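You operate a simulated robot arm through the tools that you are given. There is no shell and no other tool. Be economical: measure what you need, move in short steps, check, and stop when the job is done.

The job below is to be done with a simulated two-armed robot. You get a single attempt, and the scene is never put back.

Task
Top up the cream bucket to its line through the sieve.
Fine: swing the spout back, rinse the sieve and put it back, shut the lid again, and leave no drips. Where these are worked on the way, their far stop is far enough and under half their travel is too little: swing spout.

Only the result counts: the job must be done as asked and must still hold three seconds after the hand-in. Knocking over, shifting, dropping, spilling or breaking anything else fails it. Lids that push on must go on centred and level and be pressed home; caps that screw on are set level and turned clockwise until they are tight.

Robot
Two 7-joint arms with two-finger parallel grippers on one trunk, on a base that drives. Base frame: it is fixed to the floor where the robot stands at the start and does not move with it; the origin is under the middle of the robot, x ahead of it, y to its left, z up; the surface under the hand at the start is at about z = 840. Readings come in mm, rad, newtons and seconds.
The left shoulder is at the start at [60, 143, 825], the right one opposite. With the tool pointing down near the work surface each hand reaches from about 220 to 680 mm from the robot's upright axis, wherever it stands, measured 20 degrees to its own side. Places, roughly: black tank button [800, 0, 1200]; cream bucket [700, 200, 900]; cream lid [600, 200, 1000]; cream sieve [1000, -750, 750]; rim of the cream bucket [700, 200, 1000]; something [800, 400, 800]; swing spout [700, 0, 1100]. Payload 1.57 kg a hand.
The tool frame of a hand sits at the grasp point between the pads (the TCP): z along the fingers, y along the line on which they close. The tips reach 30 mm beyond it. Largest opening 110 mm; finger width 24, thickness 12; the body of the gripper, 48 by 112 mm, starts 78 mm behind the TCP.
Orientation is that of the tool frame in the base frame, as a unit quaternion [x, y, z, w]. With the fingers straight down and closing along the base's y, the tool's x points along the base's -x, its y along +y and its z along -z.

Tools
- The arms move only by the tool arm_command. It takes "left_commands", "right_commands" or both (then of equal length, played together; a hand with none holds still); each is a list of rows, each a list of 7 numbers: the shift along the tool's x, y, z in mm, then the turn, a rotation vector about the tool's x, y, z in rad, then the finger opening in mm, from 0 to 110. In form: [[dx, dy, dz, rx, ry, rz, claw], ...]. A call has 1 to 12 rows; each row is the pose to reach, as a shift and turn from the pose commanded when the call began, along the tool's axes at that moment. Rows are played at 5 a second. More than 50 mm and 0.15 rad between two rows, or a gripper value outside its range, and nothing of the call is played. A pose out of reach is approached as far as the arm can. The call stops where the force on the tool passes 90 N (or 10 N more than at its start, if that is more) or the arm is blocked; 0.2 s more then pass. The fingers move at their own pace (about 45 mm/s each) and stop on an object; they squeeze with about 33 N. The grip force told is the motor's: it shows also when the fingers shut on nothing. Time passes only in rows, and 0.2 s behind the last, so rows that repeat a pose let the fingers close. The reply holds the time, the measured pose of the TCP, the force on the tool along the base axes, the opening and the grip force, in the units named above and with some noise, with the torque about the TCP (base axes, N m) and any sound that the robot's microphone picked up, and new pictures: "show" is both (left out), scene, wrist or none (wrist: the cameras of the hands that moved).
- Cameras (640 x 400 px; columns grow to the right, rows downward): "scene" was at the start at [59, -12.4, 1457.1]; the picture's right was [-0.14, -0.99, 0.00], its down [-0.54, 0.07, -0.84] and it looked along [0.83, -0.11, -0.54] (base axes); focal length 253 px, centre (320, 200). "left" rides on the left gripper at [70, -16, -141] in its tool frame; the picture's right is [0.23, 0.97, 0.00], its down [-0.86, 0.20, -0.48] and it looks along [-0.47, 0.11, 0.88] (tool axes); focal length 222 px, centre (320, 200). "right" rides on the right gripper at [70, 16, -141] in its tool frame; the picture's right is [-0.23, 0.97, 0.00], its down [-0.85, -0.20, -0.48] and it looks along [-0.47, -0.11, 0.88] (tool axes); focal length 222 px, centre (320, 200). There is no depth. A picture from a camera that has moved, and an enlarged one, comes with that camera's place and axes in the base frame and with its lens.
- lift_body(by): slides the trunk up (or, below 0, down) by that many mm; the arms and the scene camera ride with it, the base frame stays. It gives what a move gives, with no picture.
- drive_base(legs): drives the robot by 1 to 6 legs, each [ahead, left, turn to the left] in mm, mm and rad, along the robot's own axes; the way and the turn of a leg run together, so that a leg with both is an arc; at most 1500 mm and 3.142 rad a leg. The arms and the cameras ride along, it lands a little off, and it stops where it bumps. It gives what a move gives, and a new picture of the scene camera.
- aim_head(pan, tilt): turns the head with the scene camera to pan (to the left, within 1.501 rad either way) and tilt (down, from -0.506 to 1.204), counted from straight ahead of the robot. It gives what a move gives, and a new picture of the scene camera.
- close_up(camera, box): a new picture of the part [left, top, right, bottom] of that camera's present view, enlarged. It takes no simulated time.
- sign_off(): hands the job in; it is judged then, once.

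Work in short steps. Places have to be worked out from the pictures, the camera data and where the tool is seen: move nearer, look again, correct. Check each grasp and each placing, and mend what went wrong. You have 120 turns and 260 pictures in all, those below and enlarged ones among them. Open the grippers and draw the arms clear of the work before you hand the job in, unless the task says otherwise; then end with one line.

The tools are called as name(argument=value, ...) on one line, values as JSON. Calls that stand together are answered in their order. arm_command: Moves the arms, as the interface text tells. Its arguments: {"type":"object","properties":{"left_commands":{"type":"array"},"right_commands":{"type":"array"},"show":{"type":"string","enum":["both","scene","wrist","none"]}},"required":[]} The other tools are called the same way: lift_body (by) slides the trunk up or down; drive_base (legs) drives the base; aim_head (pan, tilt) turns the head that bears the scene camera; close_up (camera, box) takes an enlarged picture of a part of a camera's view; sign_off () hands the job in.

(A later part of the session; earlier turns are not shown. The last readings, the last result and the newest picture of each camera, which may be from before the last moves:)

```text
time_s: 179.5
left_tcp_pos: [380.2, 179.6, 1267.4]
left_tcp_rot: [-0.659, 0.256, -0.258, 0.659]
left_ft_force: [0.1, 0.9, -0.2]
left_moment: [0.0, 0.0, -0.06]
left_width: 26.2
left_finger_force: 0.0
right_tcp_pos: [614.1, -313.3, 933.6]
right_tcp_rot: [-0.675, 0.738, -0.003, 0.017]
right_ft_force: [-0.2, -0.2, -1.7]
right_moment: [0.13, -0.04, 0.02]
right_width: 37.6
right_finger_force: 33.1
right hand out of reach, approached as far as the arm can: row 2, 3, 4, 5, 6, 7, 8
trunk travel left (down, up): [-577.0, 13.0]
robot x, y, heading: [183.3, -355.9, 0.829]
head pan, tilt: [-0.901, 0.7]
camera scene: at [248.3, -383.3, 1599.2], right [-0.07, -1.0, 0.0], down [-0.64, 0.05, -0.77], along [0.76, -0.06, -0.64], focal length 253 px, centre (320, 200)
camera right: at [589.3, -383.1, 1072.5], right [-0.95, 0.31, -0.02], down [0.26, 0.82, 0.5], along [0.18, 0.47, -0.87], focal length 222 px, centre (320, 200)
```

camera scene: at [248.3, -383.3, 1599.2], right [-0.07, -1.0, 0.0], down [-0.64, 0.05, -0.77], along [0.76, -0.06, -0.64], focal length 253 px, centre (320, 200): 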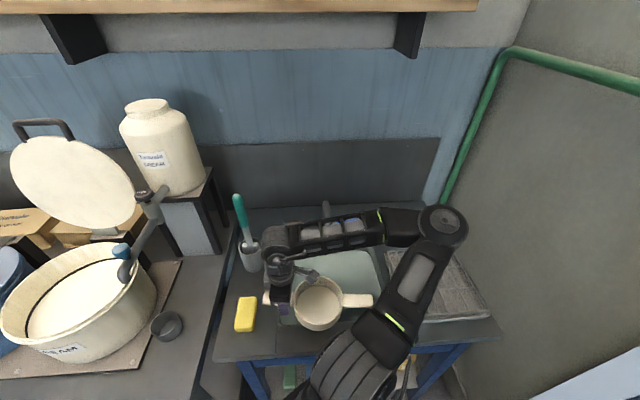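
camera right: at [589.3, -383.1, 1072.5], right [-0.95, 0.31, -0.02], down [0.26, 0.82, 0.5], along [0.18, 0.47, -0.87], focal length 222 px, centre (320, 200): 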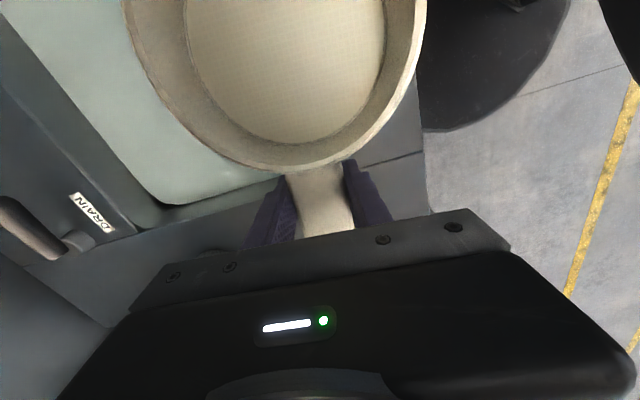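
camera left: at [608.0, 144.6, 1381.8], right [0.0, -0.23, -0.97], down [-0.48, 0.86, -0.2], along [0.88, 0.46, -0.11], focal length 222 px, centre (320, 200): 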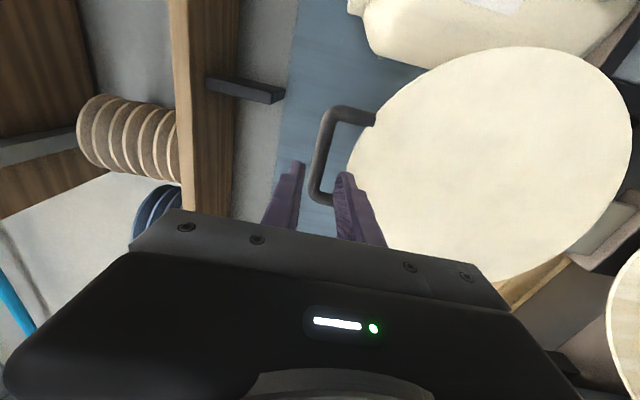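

The elbow still swings out. New plan: set the sieve in the basin's front part, open the water, then hold the sieve under the stream. I move over the basin.

arm_command(right_commands=[[15, -25, 0, 0, 0, 0, 0], [30, -50, 0, 0, 0, 0, 0], [45, -80, 0, 0, 0, 0, 0], [52, -92, 0, 0, 0, 0, 0]], show="both")

close_up(camera="scene", box=[220, 180, 420, 305])

```text
time_s: 180.5
left_tcp_pos: [381.8, 178.4, 1269.3]
left_tcp_rot: [0.659, -0.257, 0.256, -0.659]
left_ft_force: [0.2, 0.2, -0.1]
left_moment: [0.0, -0.02, 0.01]
left_width: 26.3
left_finger_force: 0.0
right_tcp_pos: [618.5, -311.7, 926.7]
right_tcp_rot: [-0.674, 0.738, -0.002, 0.017]
right_ft_force: [0.1, -0.5, -2.1]
right_moment: [0.13, -0.02, 0.0]
right_width: 37.7
right_finger_force: 33.5
right hand out of reach, approached as far as the arm can: row 1, 2, 3, 4
trunk travel left (down, up): [-577.0, 13.0]
robot x, y, heading: [184.9, -356.9, 0.829]
head pan, tilt: [-0.901, 0.7]
camera scene: at [249.5, -383.5, 1599.1], right [-0.07, -1.0, 0.0], down [-0.64, 0.05, -0.76], along [0.76, -0.06, -0.64], focal length 253 px, centre (320, 200)
camera right: at [594.4, -381.1, 1065.9], right [-0.95, 0.31, -0.02], down [0.26, 0.82, 0.5], along [0.17, 0.47, -0.87], focal length 222 px, centre (320, 200)
```

scene: 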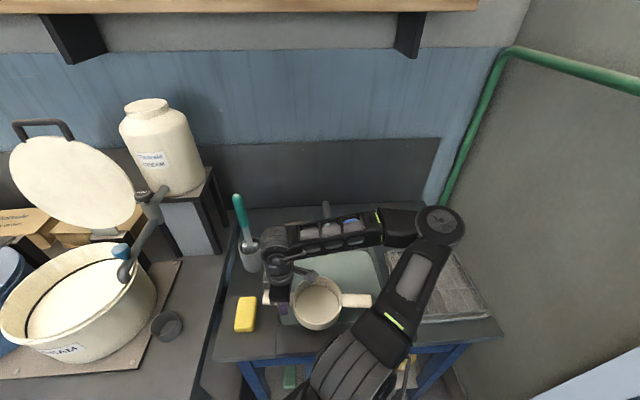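
right: 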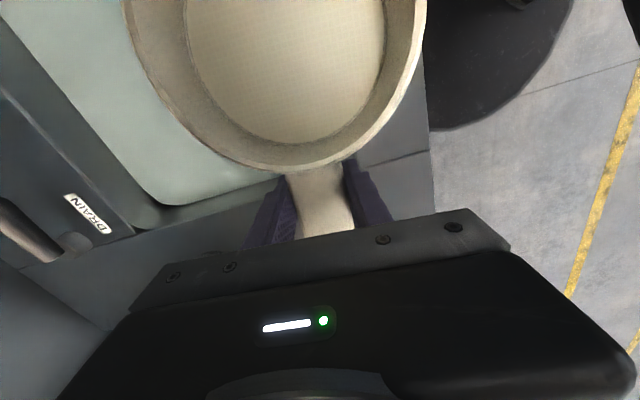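

```text
3.20 times, centred on (320, 242) of scene
camera zoom: at [249.5, -383.5, 1599.1], right [-0.07, -1.0, 0.0], down [-0.64, 0.05, -0.76], along [0.76, -0.06, -0.64], focal length 811 px, centre (320, 64)
```

zoom: 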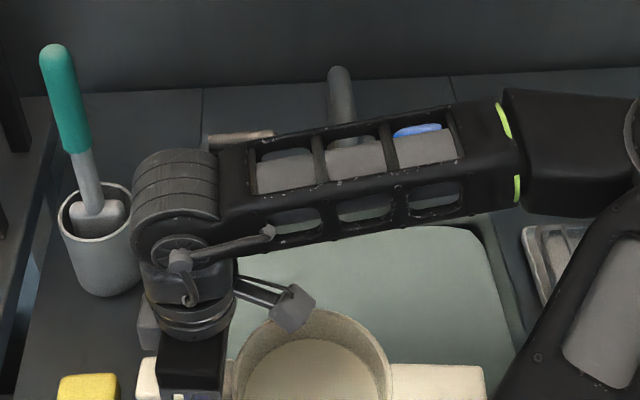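

A joint limit blocks it here. I return the base to y≈−570, where this worked.

drive_base(legs=[[-158, -147, 0]])

arm_command(right_commands=[[-35, -20, -10, 0, 0, 0, 0], [-75, -40, -20, 0, 0, 0, 0], [-115, -55, -20, 0, 0, 0, 0], [-150, -75, -10, 0, 0, 0, 0], [-170, -80, 0, 0, 0, 0, 0]], show="both")

```text
time_s: 182.1
left_tcp_pos: [380.6, -37.4, 1269.9]
left_tcp_rot: [-0.658, 0.257, -0.256, 0.66]
left_ft_force: [0.8, -0.5, 0.3]
left_moment: [-0.03, 0.02, 0.01]
left_width: 25.7
left_finger_force: 0.0
right_tcp_pos: [620.3, -528.0, 926.1]
right_tcp_rot: [-0.675, 0.738, -0.003, 0.017]
right_ft_force: [-0.4, 0.7, -1.7]
right_moment: [0.17, 0.0, -0.01]
right_width: 37.5
right_finger_force: 33.5
trunk travel left (down, up): [-577.0, 13.0]
robot x, y, heading: [186.9, -571.7, 0.827]
head pan, tilt: [-0.901, 0.7]
camera scene: at [249.7, -601.8, 1599.1], right [-0.07, -1.0, 0.0], down [-0.64, 0.05, -0.76], along [0.76, -0.05, -0.64], focal length 253 px, centre (320, 200)
```

scene: 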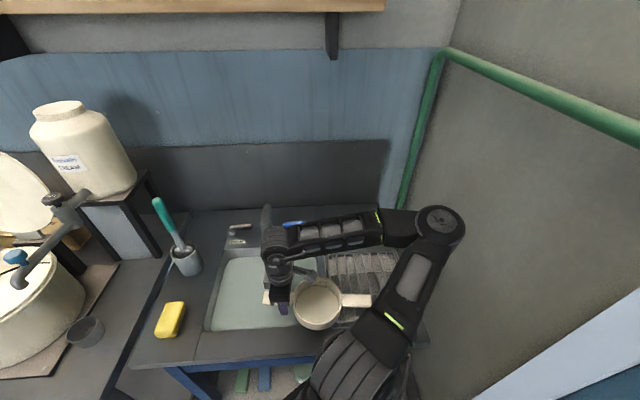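

```text
time_s: 183.3
left_tcp_pos: [380.2, -37.5, 1268.4]
left_tcp_rot: [0.659, -0.256, 0.256, -0.659]
left_ft_force: [-0.4, 0.4, -0.7]
left_moment: [0.0, 0.02, 0.0]
left_width: 26.0
left_finger_force: 0.1
right_tcp_pos: [700.4, -364.6, 926.1]
right_tcp_rot: [-0.674, 0.739, -0.004, 0.018]
right_ft_force: [-0.7, 0.1, -1.7]
right_moment: [0.13, -0.04, -0.01]
right_width: 37.5
right_finger_force: 32.9
right hand out of reach, approached as far as the arm can: row 3, 4, 5
trunk travel left (down, up): [-577.0, 13.0]
robot x, y, heading: [184.4, -569.7, 0.826]
head pan, tilt: [-0.901, 0.7]
camera scene: at [249.9, -599.8, 1599.1], right [-0.07, -1.0, 0.0], down [-0.64, 0.05, -0.76], along [0.76, -0.05, -0.64], focal length 253 px, centre (320, 200)
camera right: at [673.7, -433.7, 1066.6], right [-0.95, 0.32, -0.02], down [0.26, 0.82, 0.5], along [0.18, 0.47, -0.86], focal length 222 px, centre (320, 200)
```

scene: 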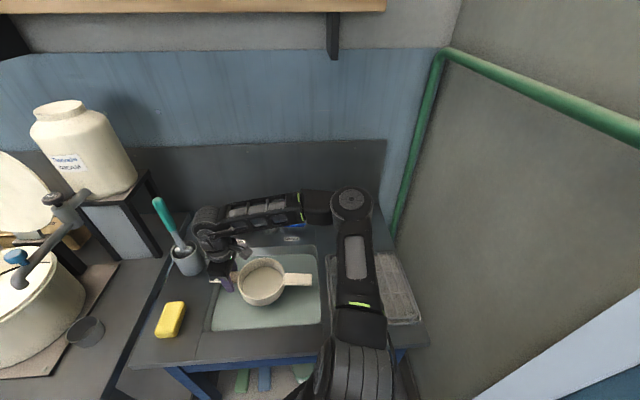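
right: 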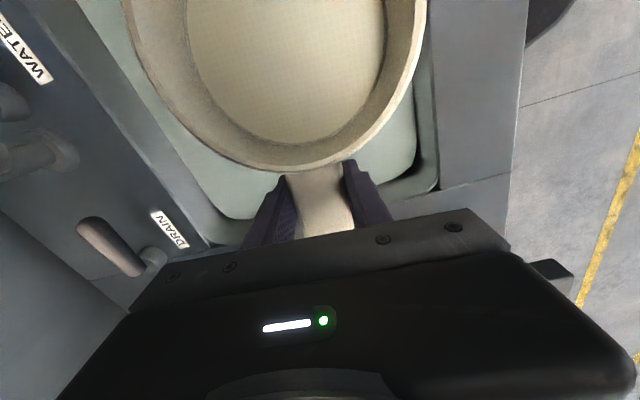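

Over the basin with margins all round. I lower until the sieve touches the floor.

arm_command(right_commands=[[5, 0, 30, 0, 0, 0, 0], [5, 0, 60, 0, 0, 0, 0], [5, 0, 85, 0, 0, 0, 0], [5, 0, 95, 0, 0, 0, 0], [5, 0, 101, 0, 0, 0, 0], [5, 0, 107, 0, 0, 0, 0]], show="wrist")

close_up(camera="scene", box=[180, 200, 360, 312])

```text
time_s: 184.7
left_tcp_pos: [379.9, -37.4, 1267.7]
left_tcp_rot: [-0.658, 0.257, -0.256, 0.66]
left_ft_force: [0.0, 0.3, -0.5]
left_moment: [-0.01, 0.01, -0.02]
left_width: 26.1
left_finger_force: 0.0
right_tcp_pos: [700.7, -365.0, 819.3]
right_tcp_rot: [-0.675, 0.738, -0.003, 0.016]
right_ft_force: [-0.7, 0.4, -1.4]
right_moment: [0.13, -0.02, 0.01]
right_width: 37.6
right_finger_force: 33.4
trunk travel left (down, up): [-577.0, 13.0]
robot x, y, heading: [185.9, -573.4, 0.83]
head pan, tilt: [-0.901, 0.7]
camera right: at [676.4, -435.9, 958.9], right [-0.95, 0.31, -0.02], down [0.26, 0.83, 0.5], along [0.17, 0.47, -0.87], focal length 222 px, centre (320, 200)
```

right: 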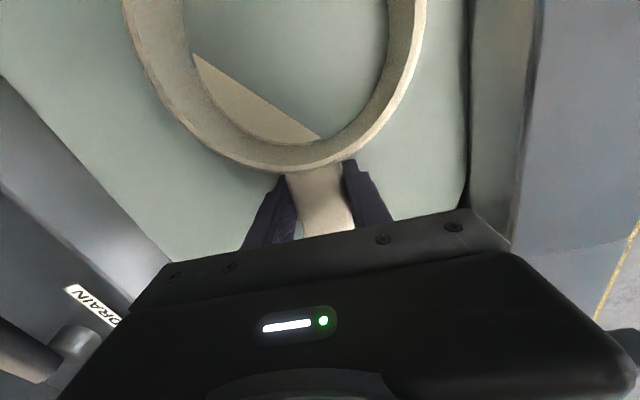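

```text
3.56 times, centred on (270, 256) of scene
camera zoom: at [249.8, -600.1, 1599.1], right [-0.07, -1.0, 0.0], down [-0.64, 0.05, -0.76], along [0.76, -0.05, -0.64], focal length 901 px, centre (498, 1)
```

zoom: 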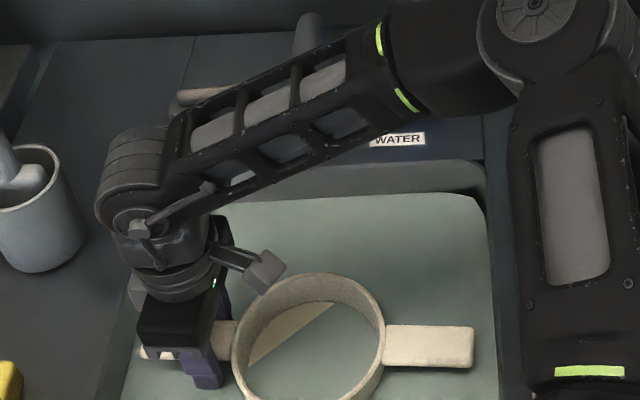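

The pale surface is standing water: the sieve is already dipping into it. I lower it further and swish to rinse.

arm_command(right_commands=[[0, 0, 8, 0, 0, 0, 0], [0, 0, 16, 0, 0, 0, 0], [0, 0, 24, 0, 0, 0, 0], [0, 0, 32, 0, 0, 0, 0]], show="wrist")

```text
time_s: 185.7
left_tcp_pos: [379.1, -38.5, 1269.1]
left_tcp_rot: [-0.659, 0.257, -0.256, 0.659]
left_ft_force: [-0.2, 0.6, -0.6]
left_moment: [0.0, 0.02, 0.01]
left_width: 26.3
left_finger_force: 0.1
right_tcp_pos: [702.4, -366.4, 786.7]
right_tcp_rot: [-0.675, 0.738, -0.004, 0.016]
right_ft_force: [-0.6, 0.1, -1.4]
right_moment: [0.14, 0.0, 0.0]
right_width: 37.8
right_finger_force: 33.1
trunk travel left (down, up): [-577.0, 13.0]
robot x, y, heading: [185.1, -571.9, 0.83]
head pan, tilt: [-0.901, 0.7]
camera right: at [677.5, -435.7, 926.8], right [-0.95, 0.31, -0.02], down [0.26, 0.83, 0.5], along [0.17, 0.47, -0.86], focal length 222 px, centre (320, 200)
```

right: 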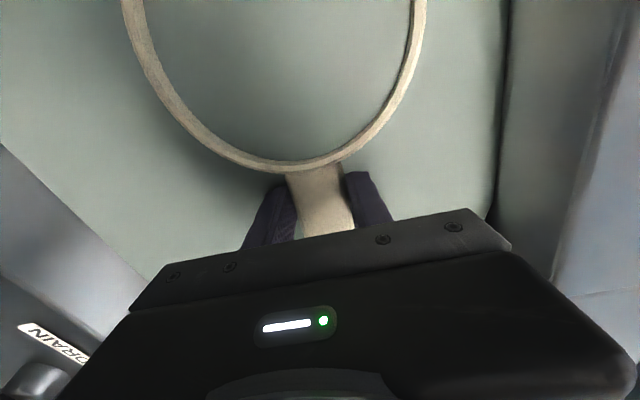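

Bowl is submerged. Swish up and down, then lift out of the water and look at the mesh.

arm_command(right_commands=[[0, -15, 0, 0, 0, 0, 0], [0, -15, -20, 0, 0, 0, 0], [0, 10, 5, 0, 0, 0, 0], [0, 10, -20, 0, 0, 0, 0], [0, -15, 5, 0, 0, 0, 0], [0, -15, -20, 0, 0, 0, 0], [0, 10, 5, 0, 0, 0, 0], [0, 10, -20, 0, 0, 0, 0], [0, 0, 5, 0, 0, 0, 0], [0, 0, 5, 0, 0, 0, 0], [0, 0, 5, 0, 0, 0, 0], [0, 0, 5, 0, 0, 0, 0]], show="none")

arm_command(right_commands=[[0, 0, -15, 0, 0, 0, 0], [0, 0, -30, 0, 0, 0, 0], [0, 0, -50, 0, 0, 0, 0], [0, 0, -70, 0, 0, 0, 0], [0, 0, -90, 0, 0, 0, 0]], show="wrist")

```text
time_s: 188.3
left_tcp_pos: [380.0, -37.2, 1268.0]
left_tcp_rot: [-0.659, 0.256, -0.256, 0.659]
left_ft_force: [0.3, 0.5, 0.3]
left_moment: [-0.02, 0.0, -0.03]
left_width: 26.0
left_finger_force: 0.2
right_tcp_pos: [703.4, -365.9, 785.9]
right_tcp_rot: [-0.675, 0.738, -0.003, 0.016]
right_ft_force: [-0.4, 0.2, -2.0]
right_moment: [0.14, -0.02, 0.01]
right_width: 37.6
right_finger_force: 32.2
right hand out of reach, approached as far as the arm can: row 1, 2, 5, 6
trunk travel left (down, up): [-577.0, 13.0]
robot x, y, heading: [185.0, -567.1, 0.828]
head pan, tilt: [-0.901, 0.7]
```

```text
time_s: 189.5
left_tcp_pos: [380.8, -37.3, 1269.0]
left_tcp_rot: [-0.658, 0.256, -0.257, 0.66]
left_ft_force: [-0.1, 0.3, 0.2]
left_moment: [0.0, 0.0, 0.01]
left_width: 26.0
left_finger_force: 0.1
right_tcp_pos: [701.0, -367.9, 871.8]
right_tcp_rot: [-0.676, 0.737, -0.004, 0.016]
right_ft_force: [-0.3, -0.1, -1.6]
right_moment: [0.14, 0.02, 0.02]
right_width: 37.7
right_finger_force: 33.1
trunk travel left (down, up): [-577.0, 13.0]
robot x, y, heading: [183.6, -571.3, 0.833]
head pan, tilt: [-0.901, 0.7]
camera right: at [675.2, -437.1, 1012.5], right [-0.95, 0.31, -0.02], down [0.26, 0.83, 0.5], along [0.17, 0.47, -0.87], focal length 222 px, centre (320, 200)
```

right: 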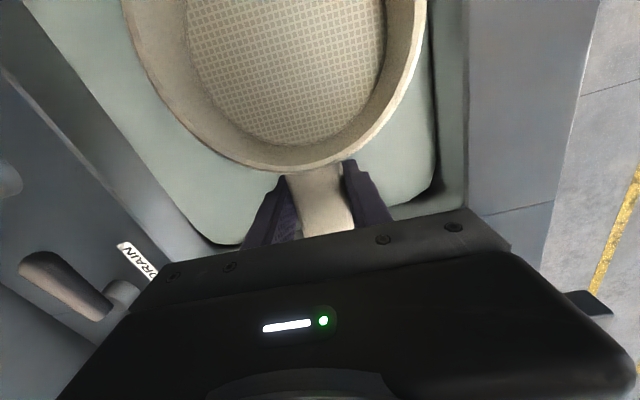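

Rinsing works – mesh openings reappear. More dunking with several seconds of swishing.

arm_command(right_commands=[[0, 0, 35, 0, 0, 0, 0], [0, 0, 70, 0, 0, 0, 0], [0, 0, 88, 0, 0, 0, 0], [0, 0, 70, 0, 0, 0, 0], [0, 0, 88, 0, 0, 0, 0], [0, 0, 70, 0, 0, 0, 0], [0, 0, 88, 0, 0, 0, 0], [0, 0, 70, 0, 0, 0, 0], [0, 0, 88, 0, 0, 0, 0], [0, 0, 70, 0, 0, 0, 0], [0, 0, 88, 0, 0, 0, 0], [0, 0, 88, 0, 0, 0, 0]], show="none")

arm_command(right_commands=[[0, 0, -15, 0, 0, 0, 0], [0, 0, 0, 0, 0, 0, 0], [0, 0, -15, 0, 0, 0, 0], [0, 0, 0, 0, 0, 0, 0], [0, 0, -15, 0, 0, 0, 0], [0, 0, 0, 0, 0, 0, 0], [0, 0, -15, 0, 0, 0, 0], [0, 0, 0, 0, 0, 0, 0], [0, 0, -20, 0, 0, 0, 0], [0, 0, -50, 0, 0, 0, 0], [0, 0, -75, 0, 0, 0, 0], [0, 0, -90, 0, 0, 0, 0]], show="wrist")

```text
time_s: 192.1
left_tcp_pos: [379.3, -38.5, 1269.1]
left_tcp_rot: [-0.658, 0.256, -0.257, 0.66]
left_ft_force: [0.1, 0.9, 0.3]
left_moment: [0.0, -0.01, -0.05]
left_width: 26.1
left_finger_force: 0.0
right_tcp_pos: [704.1, -366.7, 785.4]
right_tcp_rot: [-0.676, 0.737, -0.003, 0.016]
right_ft_force: [-1.1, -1.0, -1.4]
right_moment: [0.12, 0.01, 0.0]
right_width: 37.7
right_finger_force: 33.2
trunk travel left (down, up): [-577.0, 13.0]
robot x, y, heading: [183.5, -573.7, 0.833]
head pan, tilt: [-0.901, 0.7]
```

```text
time_s: 194.7
left_tcp_pos: [381.1, -37.2, 1268.6]
left_tcp_rot: [0.659, -0.256, 0.256, -0.659]
left_ft_force: [0.4, 0.7, 0.0]
left_moment: [0.03, 0.02, -0.02]
left_width: 25.9
left_finger_force: 0.1
right_tcp_pos: [699.7, -365.1, 876.7]
right_tcp_rot: [-0.675, 0.737, -0.003, 0.016]
right_ft_force: [-0.1, 0.2, -1.8]
right_moment: [0.17, -0.02, 0.05]
right_width: 37.6
right_finger_force: 32.7
trunk travel left (down, up): [-577.0, 13.0]
robot x, y, heading: [186.2, -576.1, 0.829]
head pan, tilt: [-0.901, 0.7]
camera right: at [674.6, -435.1, 1016.2], right [-0.95, 0.31, -0.02], down [0.26, 0.83, 0.5], along [0.17, 0.47, -0.87], focal length 222 px, centre (320, 200)
```

right: 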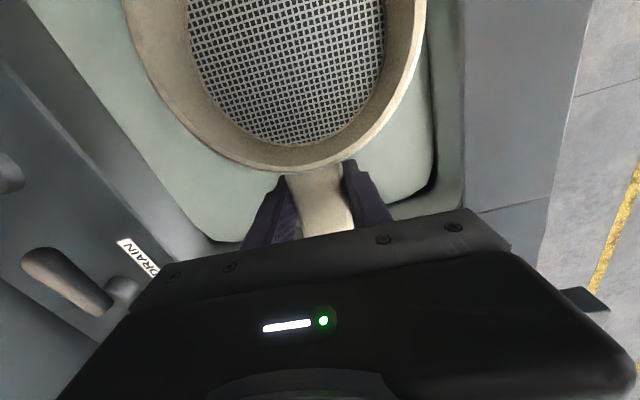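

Mesh looks fully clean. One more brief dunk for safety, then let it drip over the basin.

arm_command(right_commands=[[0, 0, 40, 0, 0, 0, 0], [0, 0, 80, 0, 0, 0, 0], [0, 0, 90, 0, 0, 0, 0], [0, 0, 75, 0, 0, 0, 0], [0, 0, 90, 0, 0, 0, 0], [0, 0, 75, 0, 0, 0, 0], [0, 0, 90, 0, 0, 0, 0], [0, 0, 60, 0, 0, 0, 0], [0, 0, 30, 0, 0, 0, 0], [0, 0, 0, 0, 0, 0, 0], [0, 0, -20, 0, 0, 0, 0], [0, 0, -40, 0, 0, 0, 0]], show="none")

arm_command(right_commands=[[0, 0, 0, 0, 0, 0, 0], [0, 0, 0, 0, 0, 0, 0], [0, 0, 0, 0, 0, 0, 0], [0, 0, 0, 0, 0, 0, 0], [0, 0, 0, 0, 0, 0, 0], [0, 0, 0, 0, 0, 0, 0], [0, 0, 0, 0, 0, 0, 0], [0, 0, 0, 0, 0, 0, 0], [0, 0, 0, 0, 0, 0, 0], [0, 0, 0, 0, 0, 0, 0], [0, 0, 0, 0, 0, 0, 0], [0, 0, 0, 0, 0, 0, 0]], show="wrist")

```text
time_s: 197.3
left_tcp_pos: [379.5, -38.2, 1268.5]
left_tcp_rot: [-0.659, 0.256, -0.257, 0.659]
left_ft_force: [0.0, -0.2, 0.2]
left_moment: [-0.02, -0.02, -0.02]
left_width: 25.9
left_finger_force: 0.1
right_tcp_pos: [699.0, -365.9, 914.6]
right_tcp_rot: [-0.674, 0.738, -0.003, 0.017]
right_ft_force: [1.0, 0.5, -1.3]
right_moment: [0.13, -0.01, -0.02]
right_width: 37.5
right_finger_force: 33.4
trunk travel left (down, up): [-577.0, 13.0]
robot x, y, heading: [186.9, -574.4, 0.832]
head pan, tilt: [-0.901, 0.7]
```

```text
time_s: 199.9
left_tcp_pos: [380.0, -36.6, 1269.5]
left_tcp_rot: [-0.659, 0.255, -0.256, 0.66]
left_ft_force: [-0.3, 0.2, 0.3]
left_moment: [0.01, -0.03, 0.02]
left_width: 26.2
left_finger_force: 0.1
right_tcp_pos: [700.3, -366.8, 915.7]
right_tcp_rot: [-0.675, 0.737, -0.002, 0.017]
right_ft_force: [-0.6, 0.6, -1.6]
right_moment: [0.12, -0.02, -0.06]
right_width: 37.6
right_finger_force: 33.3
trunk travel left (down, up): [-577.0, 13.0]
robot x, y, heading: [183.6, -570.6, 0.832]
head pan, tilt: [-0.901, 0.7]
camera right: at [674.4, -436.7, 1054.8], right [-0.95, 0.31, -0.02], down [0.26, 0.83, 0.5], along [0.17, 0.47, -0.87], focal length 222 px, centre (320, 200)
```

right: 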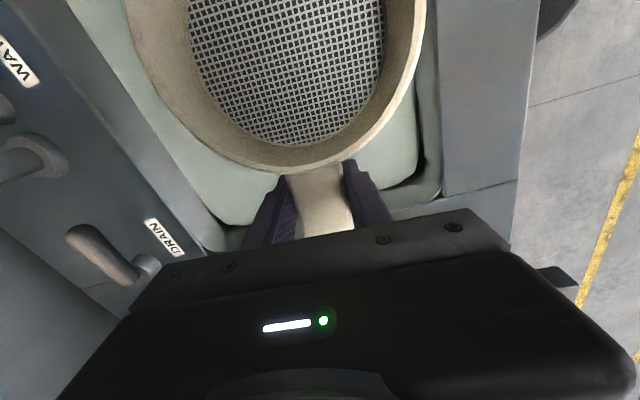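

Clean and drained. I carry it up and right, toward its original place.

arm_command(right_commands=[[0, 10, -42, 0, 0, 0, 0], [0, 20, -84, 0, 0, 0, 0], [0, 30, -126, 0, 0, 0, 0], [0, 40, -165, 0, 0, 0, 0], [43, 36, -170, 0, 0, 0, 0], [86, 32, -170, 0, 0, 0, 0], [129, 28, -170, 0, 0, 0, 0], [172, 24, -170, 0, 0, -0.005, 0], [215, 20, -170, 0, 0, -0.01, 0], [258, 17, -170, 0, 0, -0.017, 0], [302, 13, -170, 0, 0, -0.017, 0]], show="both")

```text
time_s: 202.3
left_tcp_pos: [380.4, -36.6, 1268.4]
left_tcp_rot: [0.66, -0.256, 0.256, -0.659]
left_ft_force: [0.8, -0.4, -0.1]
left_moment: [-0.03, -0.02, 0.01]
left_width: 26.0
left_finger_force: 0.1
right_tcp_pos: [570.8, -526.2, 1005.4]
right_tcp_rot: [-0.681, 0.732, -0.003, 0.016]
right_ft_force: [0.0, -0.5, -1.2]
right_moment: [0.18, -0.04, -0.04]
right_width: 37.6
right_finger_force: 32.8
right hand out of reach, approached as far as the arm can: row 2, 3, 4, 5, 6, 7, 8, 9, 10, 11
trunk travel left (down, up): [-577.0, 13.0]
robot x, y, heading: [184.4, -573.9, 0.828]
head pan, tilt: [-0.901, 0.7]
camera scene: at [250.1, -599.5, 1599.1], right [-0.07, -1.0, 0.0], down [-0.64, 0.05, -0.76], along [0.76, -0.06, -0.64], focal length 253 px, centre (320, 200)
camera right: at [547.5, -595.6, 1144.6], right [-0.95, 0.3, -0.02], down [0.25, 0.83, 0.5], along [0.17, 0.47, -0.87], focal length 222 px, centre (320, 200)
```

scene: 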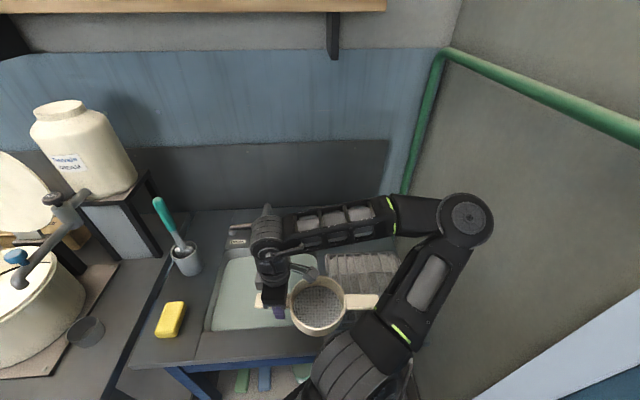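
right: 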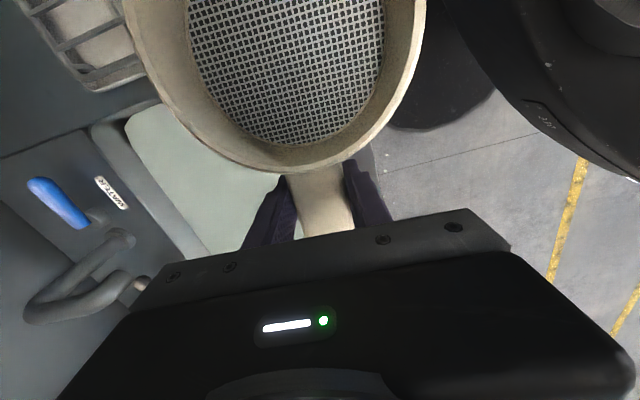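

Continue toward the place: right first, then forward.

arm_command(right_commands=[[40, -25, 0, 0, 0, 0, 0], [80, -50, 0, 0, 0, 0, 0], [120, -78, 0, 0, 0, 0, 0], [129, -120, 0, 0, 0, 0, 0], [130, -165, 0, 0, 0, 0, 0], [131, -210, 0, 0, 0, 0, 0], [132, -255, 0, 0, 0, 0, 0], [132, -300, 0, 0, 0, 0, 0]], show="both")

```text
time_s: 204.1
left_tcp_pos: [379.6, -37.7, 1269.0]
left_tcp_rot: [-0.658, 0.256, -0.257, 0.66]
left_ft_force: [0.5, -0.4, 0.4]
left_moment: [-0.01, 0.0, 0.05]
left_width: 26.2
left_finger_force: 0.1
right_tcp_pos: [606.5, -526.2, 949.5]
right_tcp_rot: [-0.68, 0.733, -0.004, 0.017]
right_ft_force: [0.0, -0.3, -0.8]
right_moment: [0.12, -0.04, 0.01]
right_width: 37.8
right_finger_force: 32.6
right hand out of reach, approached as far as the arm can: row 1, 2, 3, 4, 5, 6, 7, 8
trunk travel left (down, up): [-577.0, 13.0]
robot x, y, heading: [184.0, -567.9, 0.83]
head pan, tilt: [-0.901, 0.7]
camera scene: at [249.4, -600.4, 1599.1], right [-0.07, -1.0, 0.0], down [-0.64, 0.05, -0.76], along [0.76, -0.05, -0.64], focal length 253 px, centre (320, 200)
camera right: at [582.4, -596.7, 1089.0], right [-0.95, 0.3, -0.02], down [0.25, 0.83, 0.5], along [0.17, 0.47, -0.87], focal length 222 px, centre (320, 200)
```

scene: 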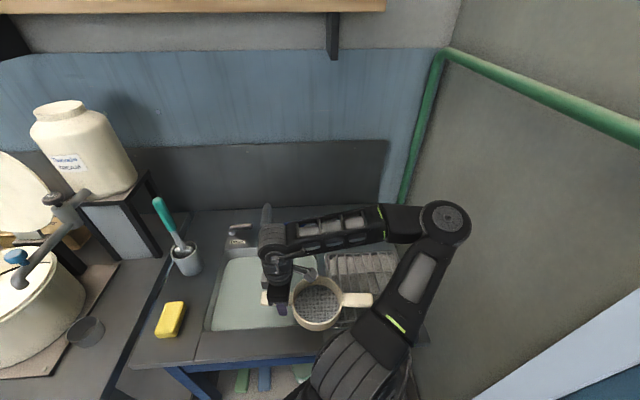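
right: 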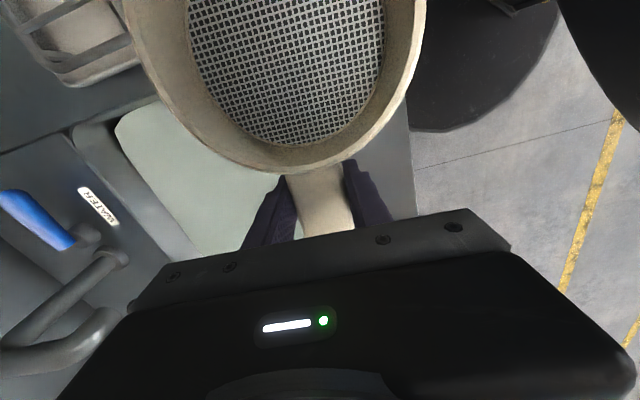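

The arm is in a folded branch. I extend straight forward first, which should unfold it.

arm_command(right_commands=[[0, -30, 0, 0, 0, 0, 0], [0, -60, 0, 0, 0, 0, 0], [0, -90, 0, 0, 0, 0, 0], [0, -120, -10, 0, 0, 0, 0], [0, -150, -20, 0, 0, 0, 0]], show="scene")

```text
time_s: 205.3
left_tcp_pos: [379.9, -37.3, 1269.8]
left_tcp_rot: [-0.659, 0.255, -0.257, 0.66]
left_ft_force: [0.6, 0.2, 0.0]
left_moment: [0.03, -0.01, -0.01]
left_width: 26.0
left_finger_force: 0.0
right_tcp_pos: [639.9, -491.9, 936.4]
right_tcp_rot: [-0.68, 0.733, -0.005, 0.017]
right_ft_force: [0.2, 0.3, -1.9]
right_moment: [0.18, 0.0, 0.03]
right_width: 37.2
right_finger_force: 32.9
right hand out of reach, approached as far as the arm can: row 1, 2, 3, 4, 5
trunk travel left (down, up): [-577.0, 13.0]
robot x, y, heading: [180.0, -570.9, 0.83]
head pan, tilt: [-0.901, 0.7]
camera scene: at [249.6, -600.4, 1599.1], right [-0.07, -1.0, 0.0], down [-0.64, 0.05, -0.76], along [0.76, -0.05, -0.64], focal length 253 px, centre (320, 200)
```

scene: 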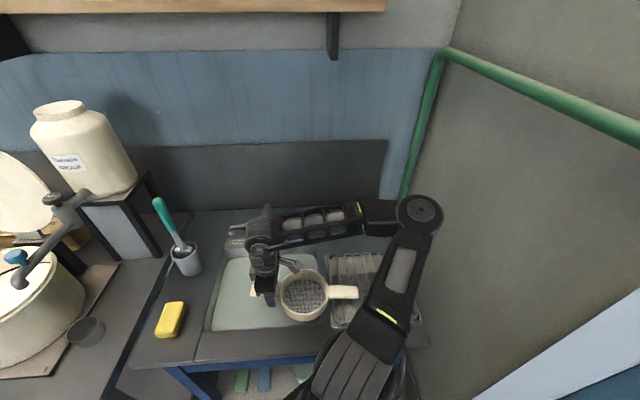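

The elbow has swivelled outward to a limit. I yaw the hand back toward neutral here to free it, then extend and yaw again.

arm_command(right_commands=[[0, 0, 0, 0, 0, 0.14, 0], [0, 0, 0, 0, 0, 0.28, 0], [0, 0, 0, 0, 0, 0.42, 0], [0, 0, 0, 0, 0, 0.56, 0], [0, 0, 0, 0, 0, 0.7, 0], [0, 0, 0, 0, 0, 0.84, 0], [0, 0, 0, 0, 0, 0.98, 0]], show="scene")

```text
time_s: 206.9
left_tcp_pos: [379.4, -37.1, 1268.1]
left_tcp_rot: [-0.659, 0.256, -0.256, 0.66]
left_ft_force: [0.2, 0.5, -1.0]
left_moment: [-0.01, 0.01, 0.01]
left_width: 26.4
left_finger_force: 0.1
right_tcp_pos: [646.4, -489.6, 941.6]
right_tcp_rot: [-0.256, 0.966, 0.005, 0.017]
right_ft_force: [7.5, -2.6, -0.8]
right_moment: [0.05, -0.08, 1.57]
right_width: 41.2
right_finger_force: 32.8
trunk travel left (down, up): [-577.0, 13.0]
robot x, y, heading: [184.9, -571.6, 0.828]
head pan, tilt: [-0.901, 0.7]
camera scene: at [249.6, -600.2, 1599.1], right [-0.07, -1.0, 0.0], down [-0.64, 0.05, -0.76], along [0.76, -0.05, -0.64], focal length 253 px, centre (320, 200)
```

scene: 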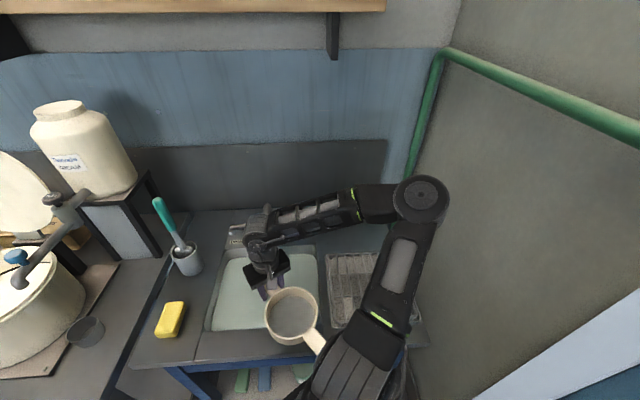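

The far handle has touched my own upper arm and strained the grip. I rotate back a bit and check the hold.

arm_command(right_commands=[[0, 0, 0, 0, 0, -0.14, 0], [0, 0, 0, 0, 0, -0.28, 0], [0, 0, 0, 0, 0, -0.42, 0], [0, 0, 0, 0, 0, -0.5, 0]], show="both")

close_up(camera="scene", box=[200, 200, 380, 312])

```text
time_s: 207.9
left_tcp_pos: [380.3, -37.7, 1268.4]
left_tcp_rot: [-0.658, 0.256, -0.256, 0.66]
left_ft_force: [-0.6, -0.9, 0.3]
left_moment: [0.02, -0.02, 0.01]
left_width: 25.7
left_finger_force: 0.0
right_tcp_pos: [647.3, -490.3, 942.7]
right_tcp_rot: [-0.489, 0.872, 0.001, 0.017]
right_ft_force: [-0.1, 0.1, -2.4]
right_moment: [0.13, -0.05, 0.0]
right_width: 37.6
right_finger_force: 32.6
trunk travel left (down, up): [-577.0, 13.0]
robot x, y, heading: [184.4, -572.3, 0.829]
head pan, tilt: [-0.901, 0.7]
camera scene: at [249.7, -600.3, 1599.1], right [-0.07, -1.0, 0.0], down [-0.64, 0.05, -0.76], along [0.76, -0.05, -0.64], focal length 253 px, centre (320, 200)
camera right: at [592.8, -543.0, 1082.3], right [-0.71, 0.7, -0.01], down [0.6, 0.62, 0.51], along [0.36, 0.36, -0.86], focal length 222 px, centre (320, 200)
```

scene: 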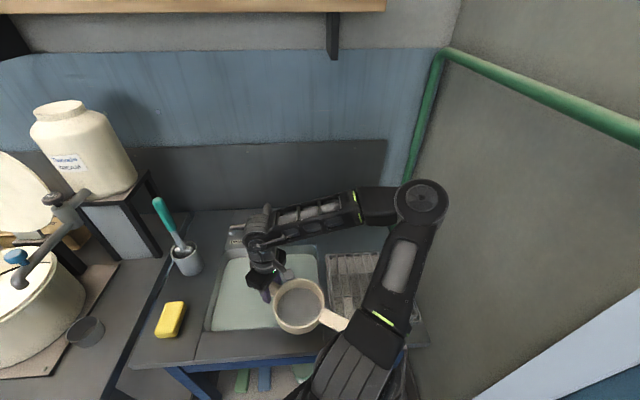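
right: 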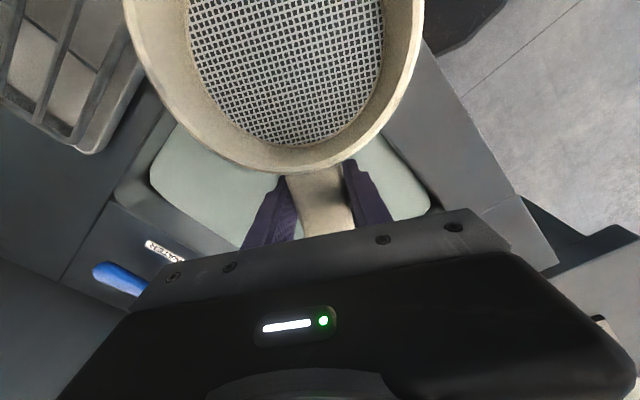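

```text
3.56 times, centred on (290, 256) of scene
camera zoom: at [249.7, -600.3, 1599.1], right [-0.07, -1.0, 0.0], down [-0.64, 0.05, -0.76], along [0.76, -0.05, -0.64], focal length 901 px, centre (427, 1)
```

zoom: 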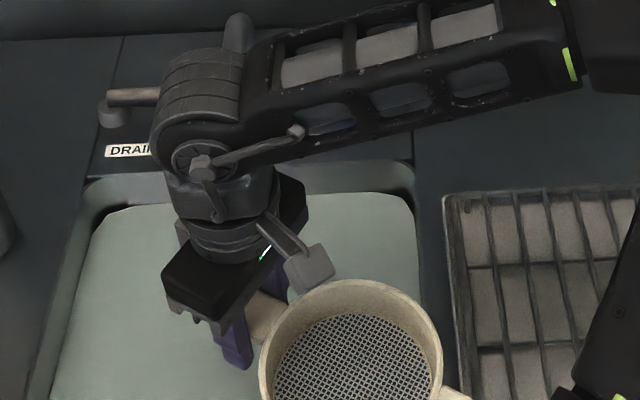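

Grip is intact. Now extend forward-right with this yaw.

arm_command(right_commands=[[3, -38, -5, 0, 0, 0, 0], [6, -76, -10, 0, 0, 0, 0], [9, -114, -15, 0, 0, 0, 0], [12, -152, -20, 0, 0, 0, 0], [14, -188, -25, 0, 0, 0, 0]], show="scene")

```text
time_s: 209.1
left_tcp_pos: [379.9, -37.7, 1268.9]
left_tcp_rot: [-0.658, 0.257, -0.256, 0.66]
left_ft_force: [0.8, 0.5, -0.4]
left_moment: [0.02, -0.02, 0.02]
left_width: 25.9
left_finger_force: 0.1
right_tcp_pos: [760.0, -569.1, 958.2]
right_tcp_rot: [-0.486, 0.874, 0.0, 0.018]
right_ft_force: [0.3, 0.4, -1.5]
right_moment: [0.11, -0.08, -0.01]
right_width: 37.8
right_finger_force: 33.3
right hand out of reach, approached as far as the arm can: row 4, 5
trunk travel left (down, up): [-577.0, 13.0]
robot x, y, heading: [185.8, -573.8, 0.83]
head pan, tilt: [-0.901, 0.7]
camera scene: at [249.3, -600.4, 1599.1], right [-0.07, -1.0, 0.0], down [-0.64, 0.05, -0.77], along [0.76, -0.05, -0.64], focal length 253 px, centre (320, 200)
```

scene: 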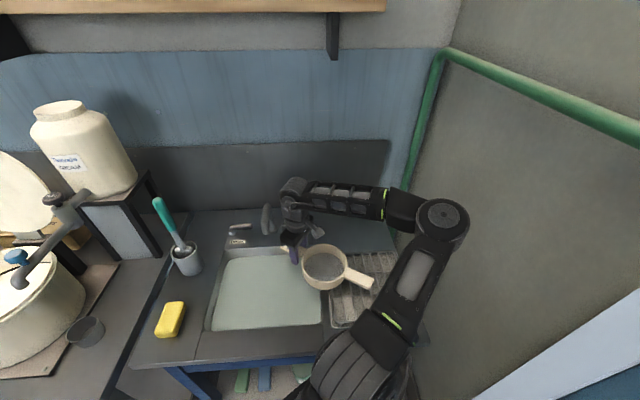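

Partly freed. I try extending straight forward from here.

arm_command(right_commands=[[-20, -32, -5, 0, 0, 0, 0], [-39, -64, -10, 0, 0, 0, 0], [-58, -96, -10, 0, 0, 0, 0], [-78, -128, -10, 0, 0, 0, 0]], show="scene")

```text
time_s: 210.1
left_tcp_pos: [380.6, -38.1, 1268.9]
left_tcp_rot: [-0.659, 0.255, -0.256, 0.659]
left_ft_force: [0.4, -0.3, -0.1]
left_moment: [0.0, 0.0, -0.03]
left_width: 26.2
left_finger_force: 0.0
right_tcp_pos: [804.6, -527.9, 943.5]
right_tcp_rot: [-0.483, 0.876, -0.003, 0.02]
right_ft_force: [-0.2, -0.7, -0.9]
right_moment: [0.14, -0.08, 0.04]
right_width: 37.5
right_finger_force: 32.8
right hand out of reach, approached as far as the arm can: row 1, 2, 3, 4
trunk travel left (down, up): [-577.0, 13.0]
robot x, y, heading: [183.4, -573.7, 0.827]
head pan, tilt: [-0.901, 0.7]
camera scene: at [249.6, -600.5, 1599.1], right [-0.07, -1.0, 0.0], down [-0.64, 0.05, -0.76], along [0.76, -0.05, -0.64], focal length 253 px, centre (320, 200)
```

scene: 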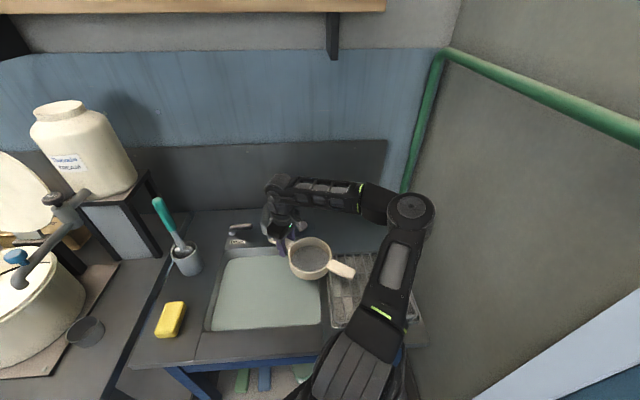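

Yaw to the neutral angle here (clear of the arm), then move right.

arm_command(right_commands=[[0, 0, -5, 0, 0, 0.1, 0], [0, 0, -10, 0, 0, 0.2, 0], [10, -10, -15, 0, 0, 0.25, 0], [40, -20, -20, 0, 0, 0.3, 0], [75, -40, -20, 0, 0, 0.3, 0], [105, -65, -20, 0, 0, 0.3, 0], [130, -80, -20, 0, 0, 0.3, 0]], show="both")

```text
time_s: 211.7
left_tcp_pos: [379.5, -37.1, 1269.3]
left_tcp_rot: [-0.658, 0.256, -0.257, 0.659]
left_ft_force: [-0.1, 0.2, 0.1]
left_moment: [-0.04, -0.04, -0.03]
left_width: 26.0
left_finger_force: 0.1
right_tcp_pos: [796.7, -667.2, 957.8]
right_tcp_rot: [-0.35, 0.936, 0.001, 0.018]
right_ft_force: [0.0, -0.1, -0.8]
right_moment: [0.07, -0.09, 0.03]
right_width: 37.9
right_finger_force: 32.8
right hand out of reach, approached as far as the arm can: row 7
trunk travel left (down, up): [-577.0, 13.0]
robot x, y, heading: [184.9, -574.3, 0.829]
head pan, tilt: [-0.901, 0.7]
camera scene: at [248.8, -599.9, 1599.2], right [-0.07, -1.0, 0.0], down [-0.64, 0.05, -0.77], along [0.76, -0.05, -0.64], focal length 253 px, centre (320, 200)
camera right: at [729.0, -704.3, 1095.9], right [-0.47, 0.88, 0.0], down [0.76, 0.4, 0.51], along [0.45, 0.24, -0.86], focal length 222 px, centre (320, 200)
```

scene: 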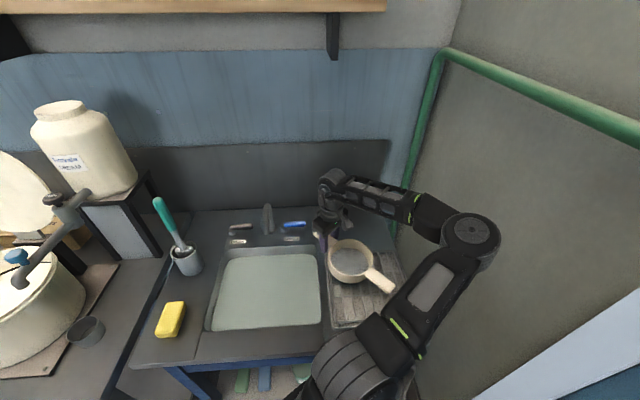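
right: 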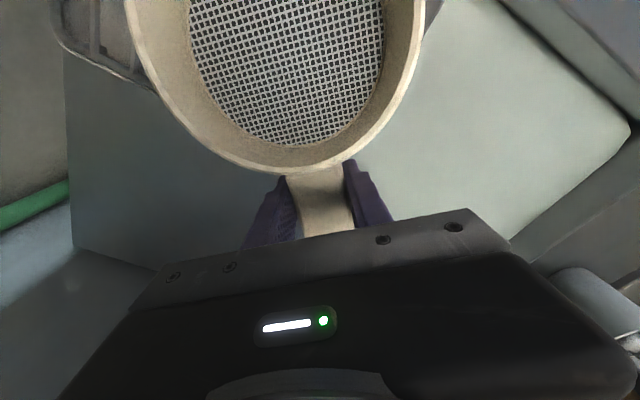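

Good. Now extend forward while yawing back to the put-down angle.

arm_command(right_commands=[[-25, -24, 0, 0, 0, 0, 0], [-52, -50, 0, 0, 0, 0, 0], [-80, -76, 0, 0, 0, 0, 0], [-80, -76, 0, 0, 0, -0.13, 0], [-80, -76, 0, 0, 0, -0.26, 0], [-80, -76, 0, 0, 0, -0.39, 0], [-80, -76, 0, 0, 0, -0.52, 0], [-80, -76, 0, 0, 0, -0.65, 0], [-80, -76, 0, 0, 0, -0.78, 0]], show="both")

```text
time_s: 213.7
left_tcp_pos: [379.3, -35.9, 1267.7]
left_tcp_rot: [0.659, -0.256, 0.256, -0.659]
left_ft_force: [-0.5, 0.0, 0.2]
left_moment: [-0.01, 0.01, -0.04]
left_width: 26.2
left_finger_force: 0.1
right_tcp_pos: [706.5, -497.7, 927.0]
right_tcp_rot: [-0.632, 0.774, -0.032, 0.036]
right_ft_force: [0.4, -0.1, -0.6]
right_moment: [0.13, -0.02, 0.02]
right_width: 37.6
right_finger_force: 32.6
right hand out of reach, approached as far as the arm can: row 1, 2, 3, 4, 5, 6, 7, 8, 9
trunk travel left (down, up): [-577.0, 13.0]
robot x, y, heading: [184.5, -568.5, 0.827]
head pan, tilt: [-0.901, 0.7]
camera scene: at [248.6, -598.5, 1599.0], right [-0.07, -1.0, 0.0], down [-0.64, 0.05, -0.77], along [0.76, -0.06, -0.64], focal length 253 px, centre (320, 200)
camera right: at [664.5, -561.9, 1064.8], right [-0.9, 0.42, -0.09], down [0.32, 0.8, 0.51], along [0.28, 0.43, -0.86], focal length 222 px, centre (320, 200)
```

scene: 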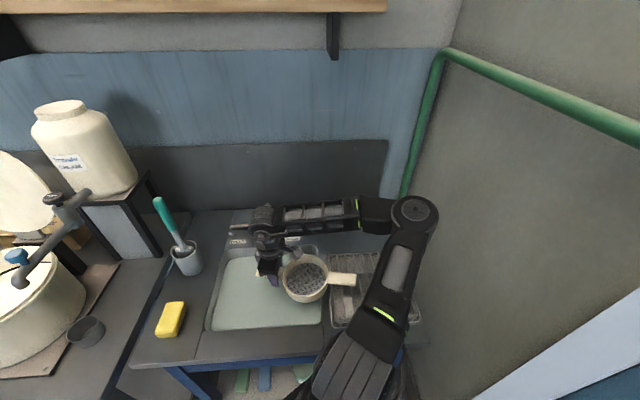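
right: 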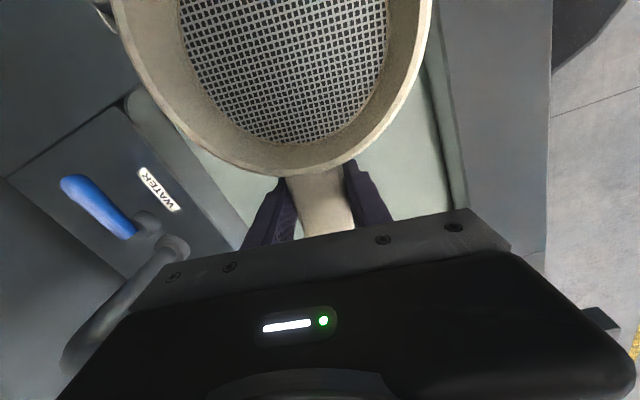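

The wrist yaw limit drags it at this low height; the original approach was made high (z≈1160). I unwind again, go right, and rise.

arm_command(right_commands=[[10, -10, 0, 0, 0, 0.13, 0], [20, -20, 0, 0, 0, 0.26, 0], [40, -40, -10, 0, 0, 0.39, 0], [65, -60, -20, 0, 0, 0.52, 0], [90, -75, -35, 0, 0, 0.6, 0], [115, -85, -60, 0, 0, 0.6, 0], [125, -90, -95, 0, 0, 0.6, 0], [130, -90, -135, 0, 0, 0.6, 0], [130, -90, -175, 0, 0, 0.6, 0], [130, -90, -215, 0, 0, 0.6, 0]], show="both")

```text
time_s: 215.9
left_tcp_pos: [381.3, -38.1, 1268.1]
left_tcp_rot: [-0.659, 0.257, -0.256, 0.66]
left_ft_force: [0.0, -0.4, 0.3]
left_moment: [0.02, -0.01, -0.02]
left_width: 26.0
left_finger_force: 0.1
right_tcp_pos: [749.1, -611.2, 1090.6]
right_tcp_rot: [-0.372, 0.927, -0.021, 0.046]
right_ft_force: [0.0, -0.2, -2.2]
right_moment: [0.15, -0.11, -0.02]
right_width: 37.1
right_finger_force: 32.9
right hand out of reach, approached as far as the arm can: row 9, 10
trunk travel left (down, up): [-577.0, 13.0]
robot x, y, heading: [183.4, -573.5, 0.83]
head pan, tilt: [-0.901, 0.7]
camera scene: at [249.6, -600.7, 1599.1], right [-0.07, -1.0, 0.0], down [-0.64, 0.05, -0.76], along [0.76, -0.05, -0.64], focal length 253 px, centre (320, 200)
camera right: at [673.7, -646.4, 1225.8], right [-0.51, 0.86, -0.06], down [0.7, 0.45, 0.55], along [0.5, 0.24, -0.83], focal length 222 px, centre (320, 200)
```

scene: 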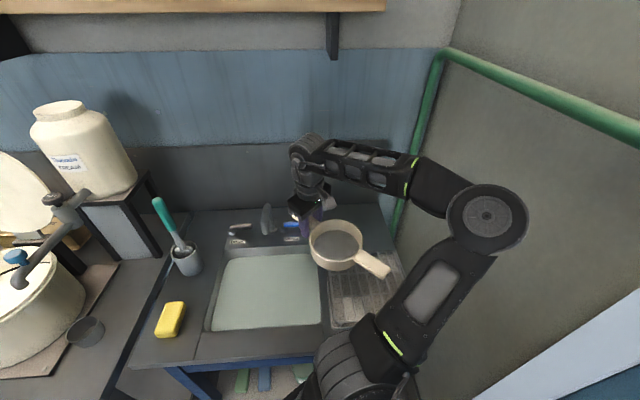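
right: 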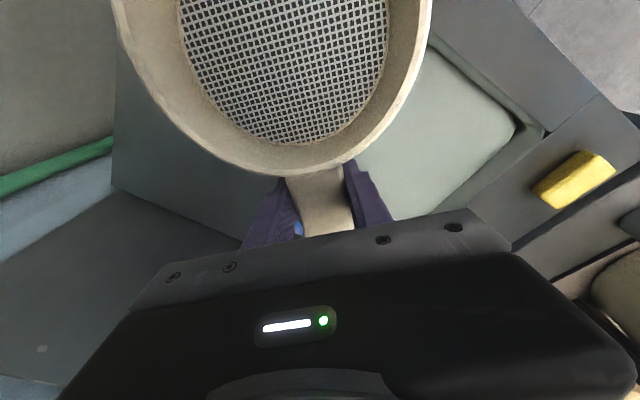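

I worked out the block: with the present wrist configuration, yaw minus arm azimuth is limited to ~50°. The sieve is symmetric, so I will place it holding the other (right) end: first move left over the basin and start turning the sieve around.

arm_command(right_commands=[[-30, 22, 0, 0, 0, 0.05, 0], [-60, 44, 0, 0, 0, 0.1, 0], [-90, 66, 0, 0, 0, 0.15, 0], [-104, 80, 0, 0, 0, 0.25, 0], [-104, 80, 0, 0, 0, 0.39, 0], [-104, 80, 0, 0, 0, 0.53, 0], [-104, 80, 0, 0, 0, 0.67, 0], [-104, 80, 0, 0, 0, 0.81, 0], [-104, 80, 0, 0, 0, 0.95, 0]], show="scene")

```text
time_s: 217.9
left_tcp_pos: [380.5, -38.0, 1269.1]
left_tcp_rot: [-0.659, 0.256, -0.256, 0.659]
left_ft_force: [0.1, -0.2, 0.7]
left_moment: [0.01, -0.03, -0.02]
left_width: 26.1
left_finger_force: 0.0
right_tcp_pos: [764.6, -483.2, 1093.6]
right_tcp_rot: [0.091, 0.995, 0.002, 0.049]
right_ft_force: [0.3, -0.2, -3.2]
right_moment: [-0.02, -0.14, -0.01]
right_width: 37.7
right_finger_force: 33.2
trunk travel left (down, up): [-577.0, 13.0]
robot x, y, heading: [184.4, -576.1, 0.825]
head pan, tilt: [-0.901, 0.7]
camera scene: at [249.8, -600.2, 1599.1], right [-0.07, -1.0, 0.0], down [-0.64, 0.05, -0.76], along [0.76, -0.05, -0.64], focal length 253 px, centre (320, 200)
```

scene: 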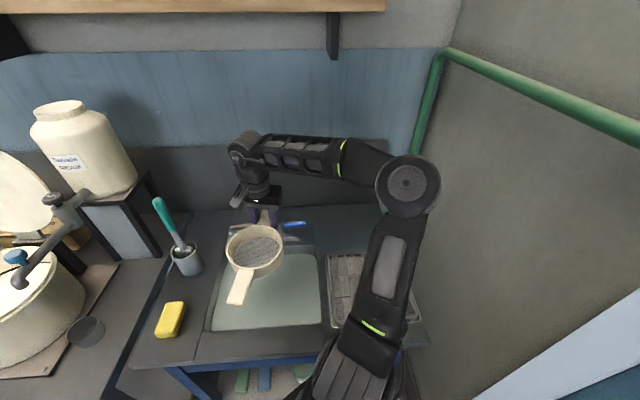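

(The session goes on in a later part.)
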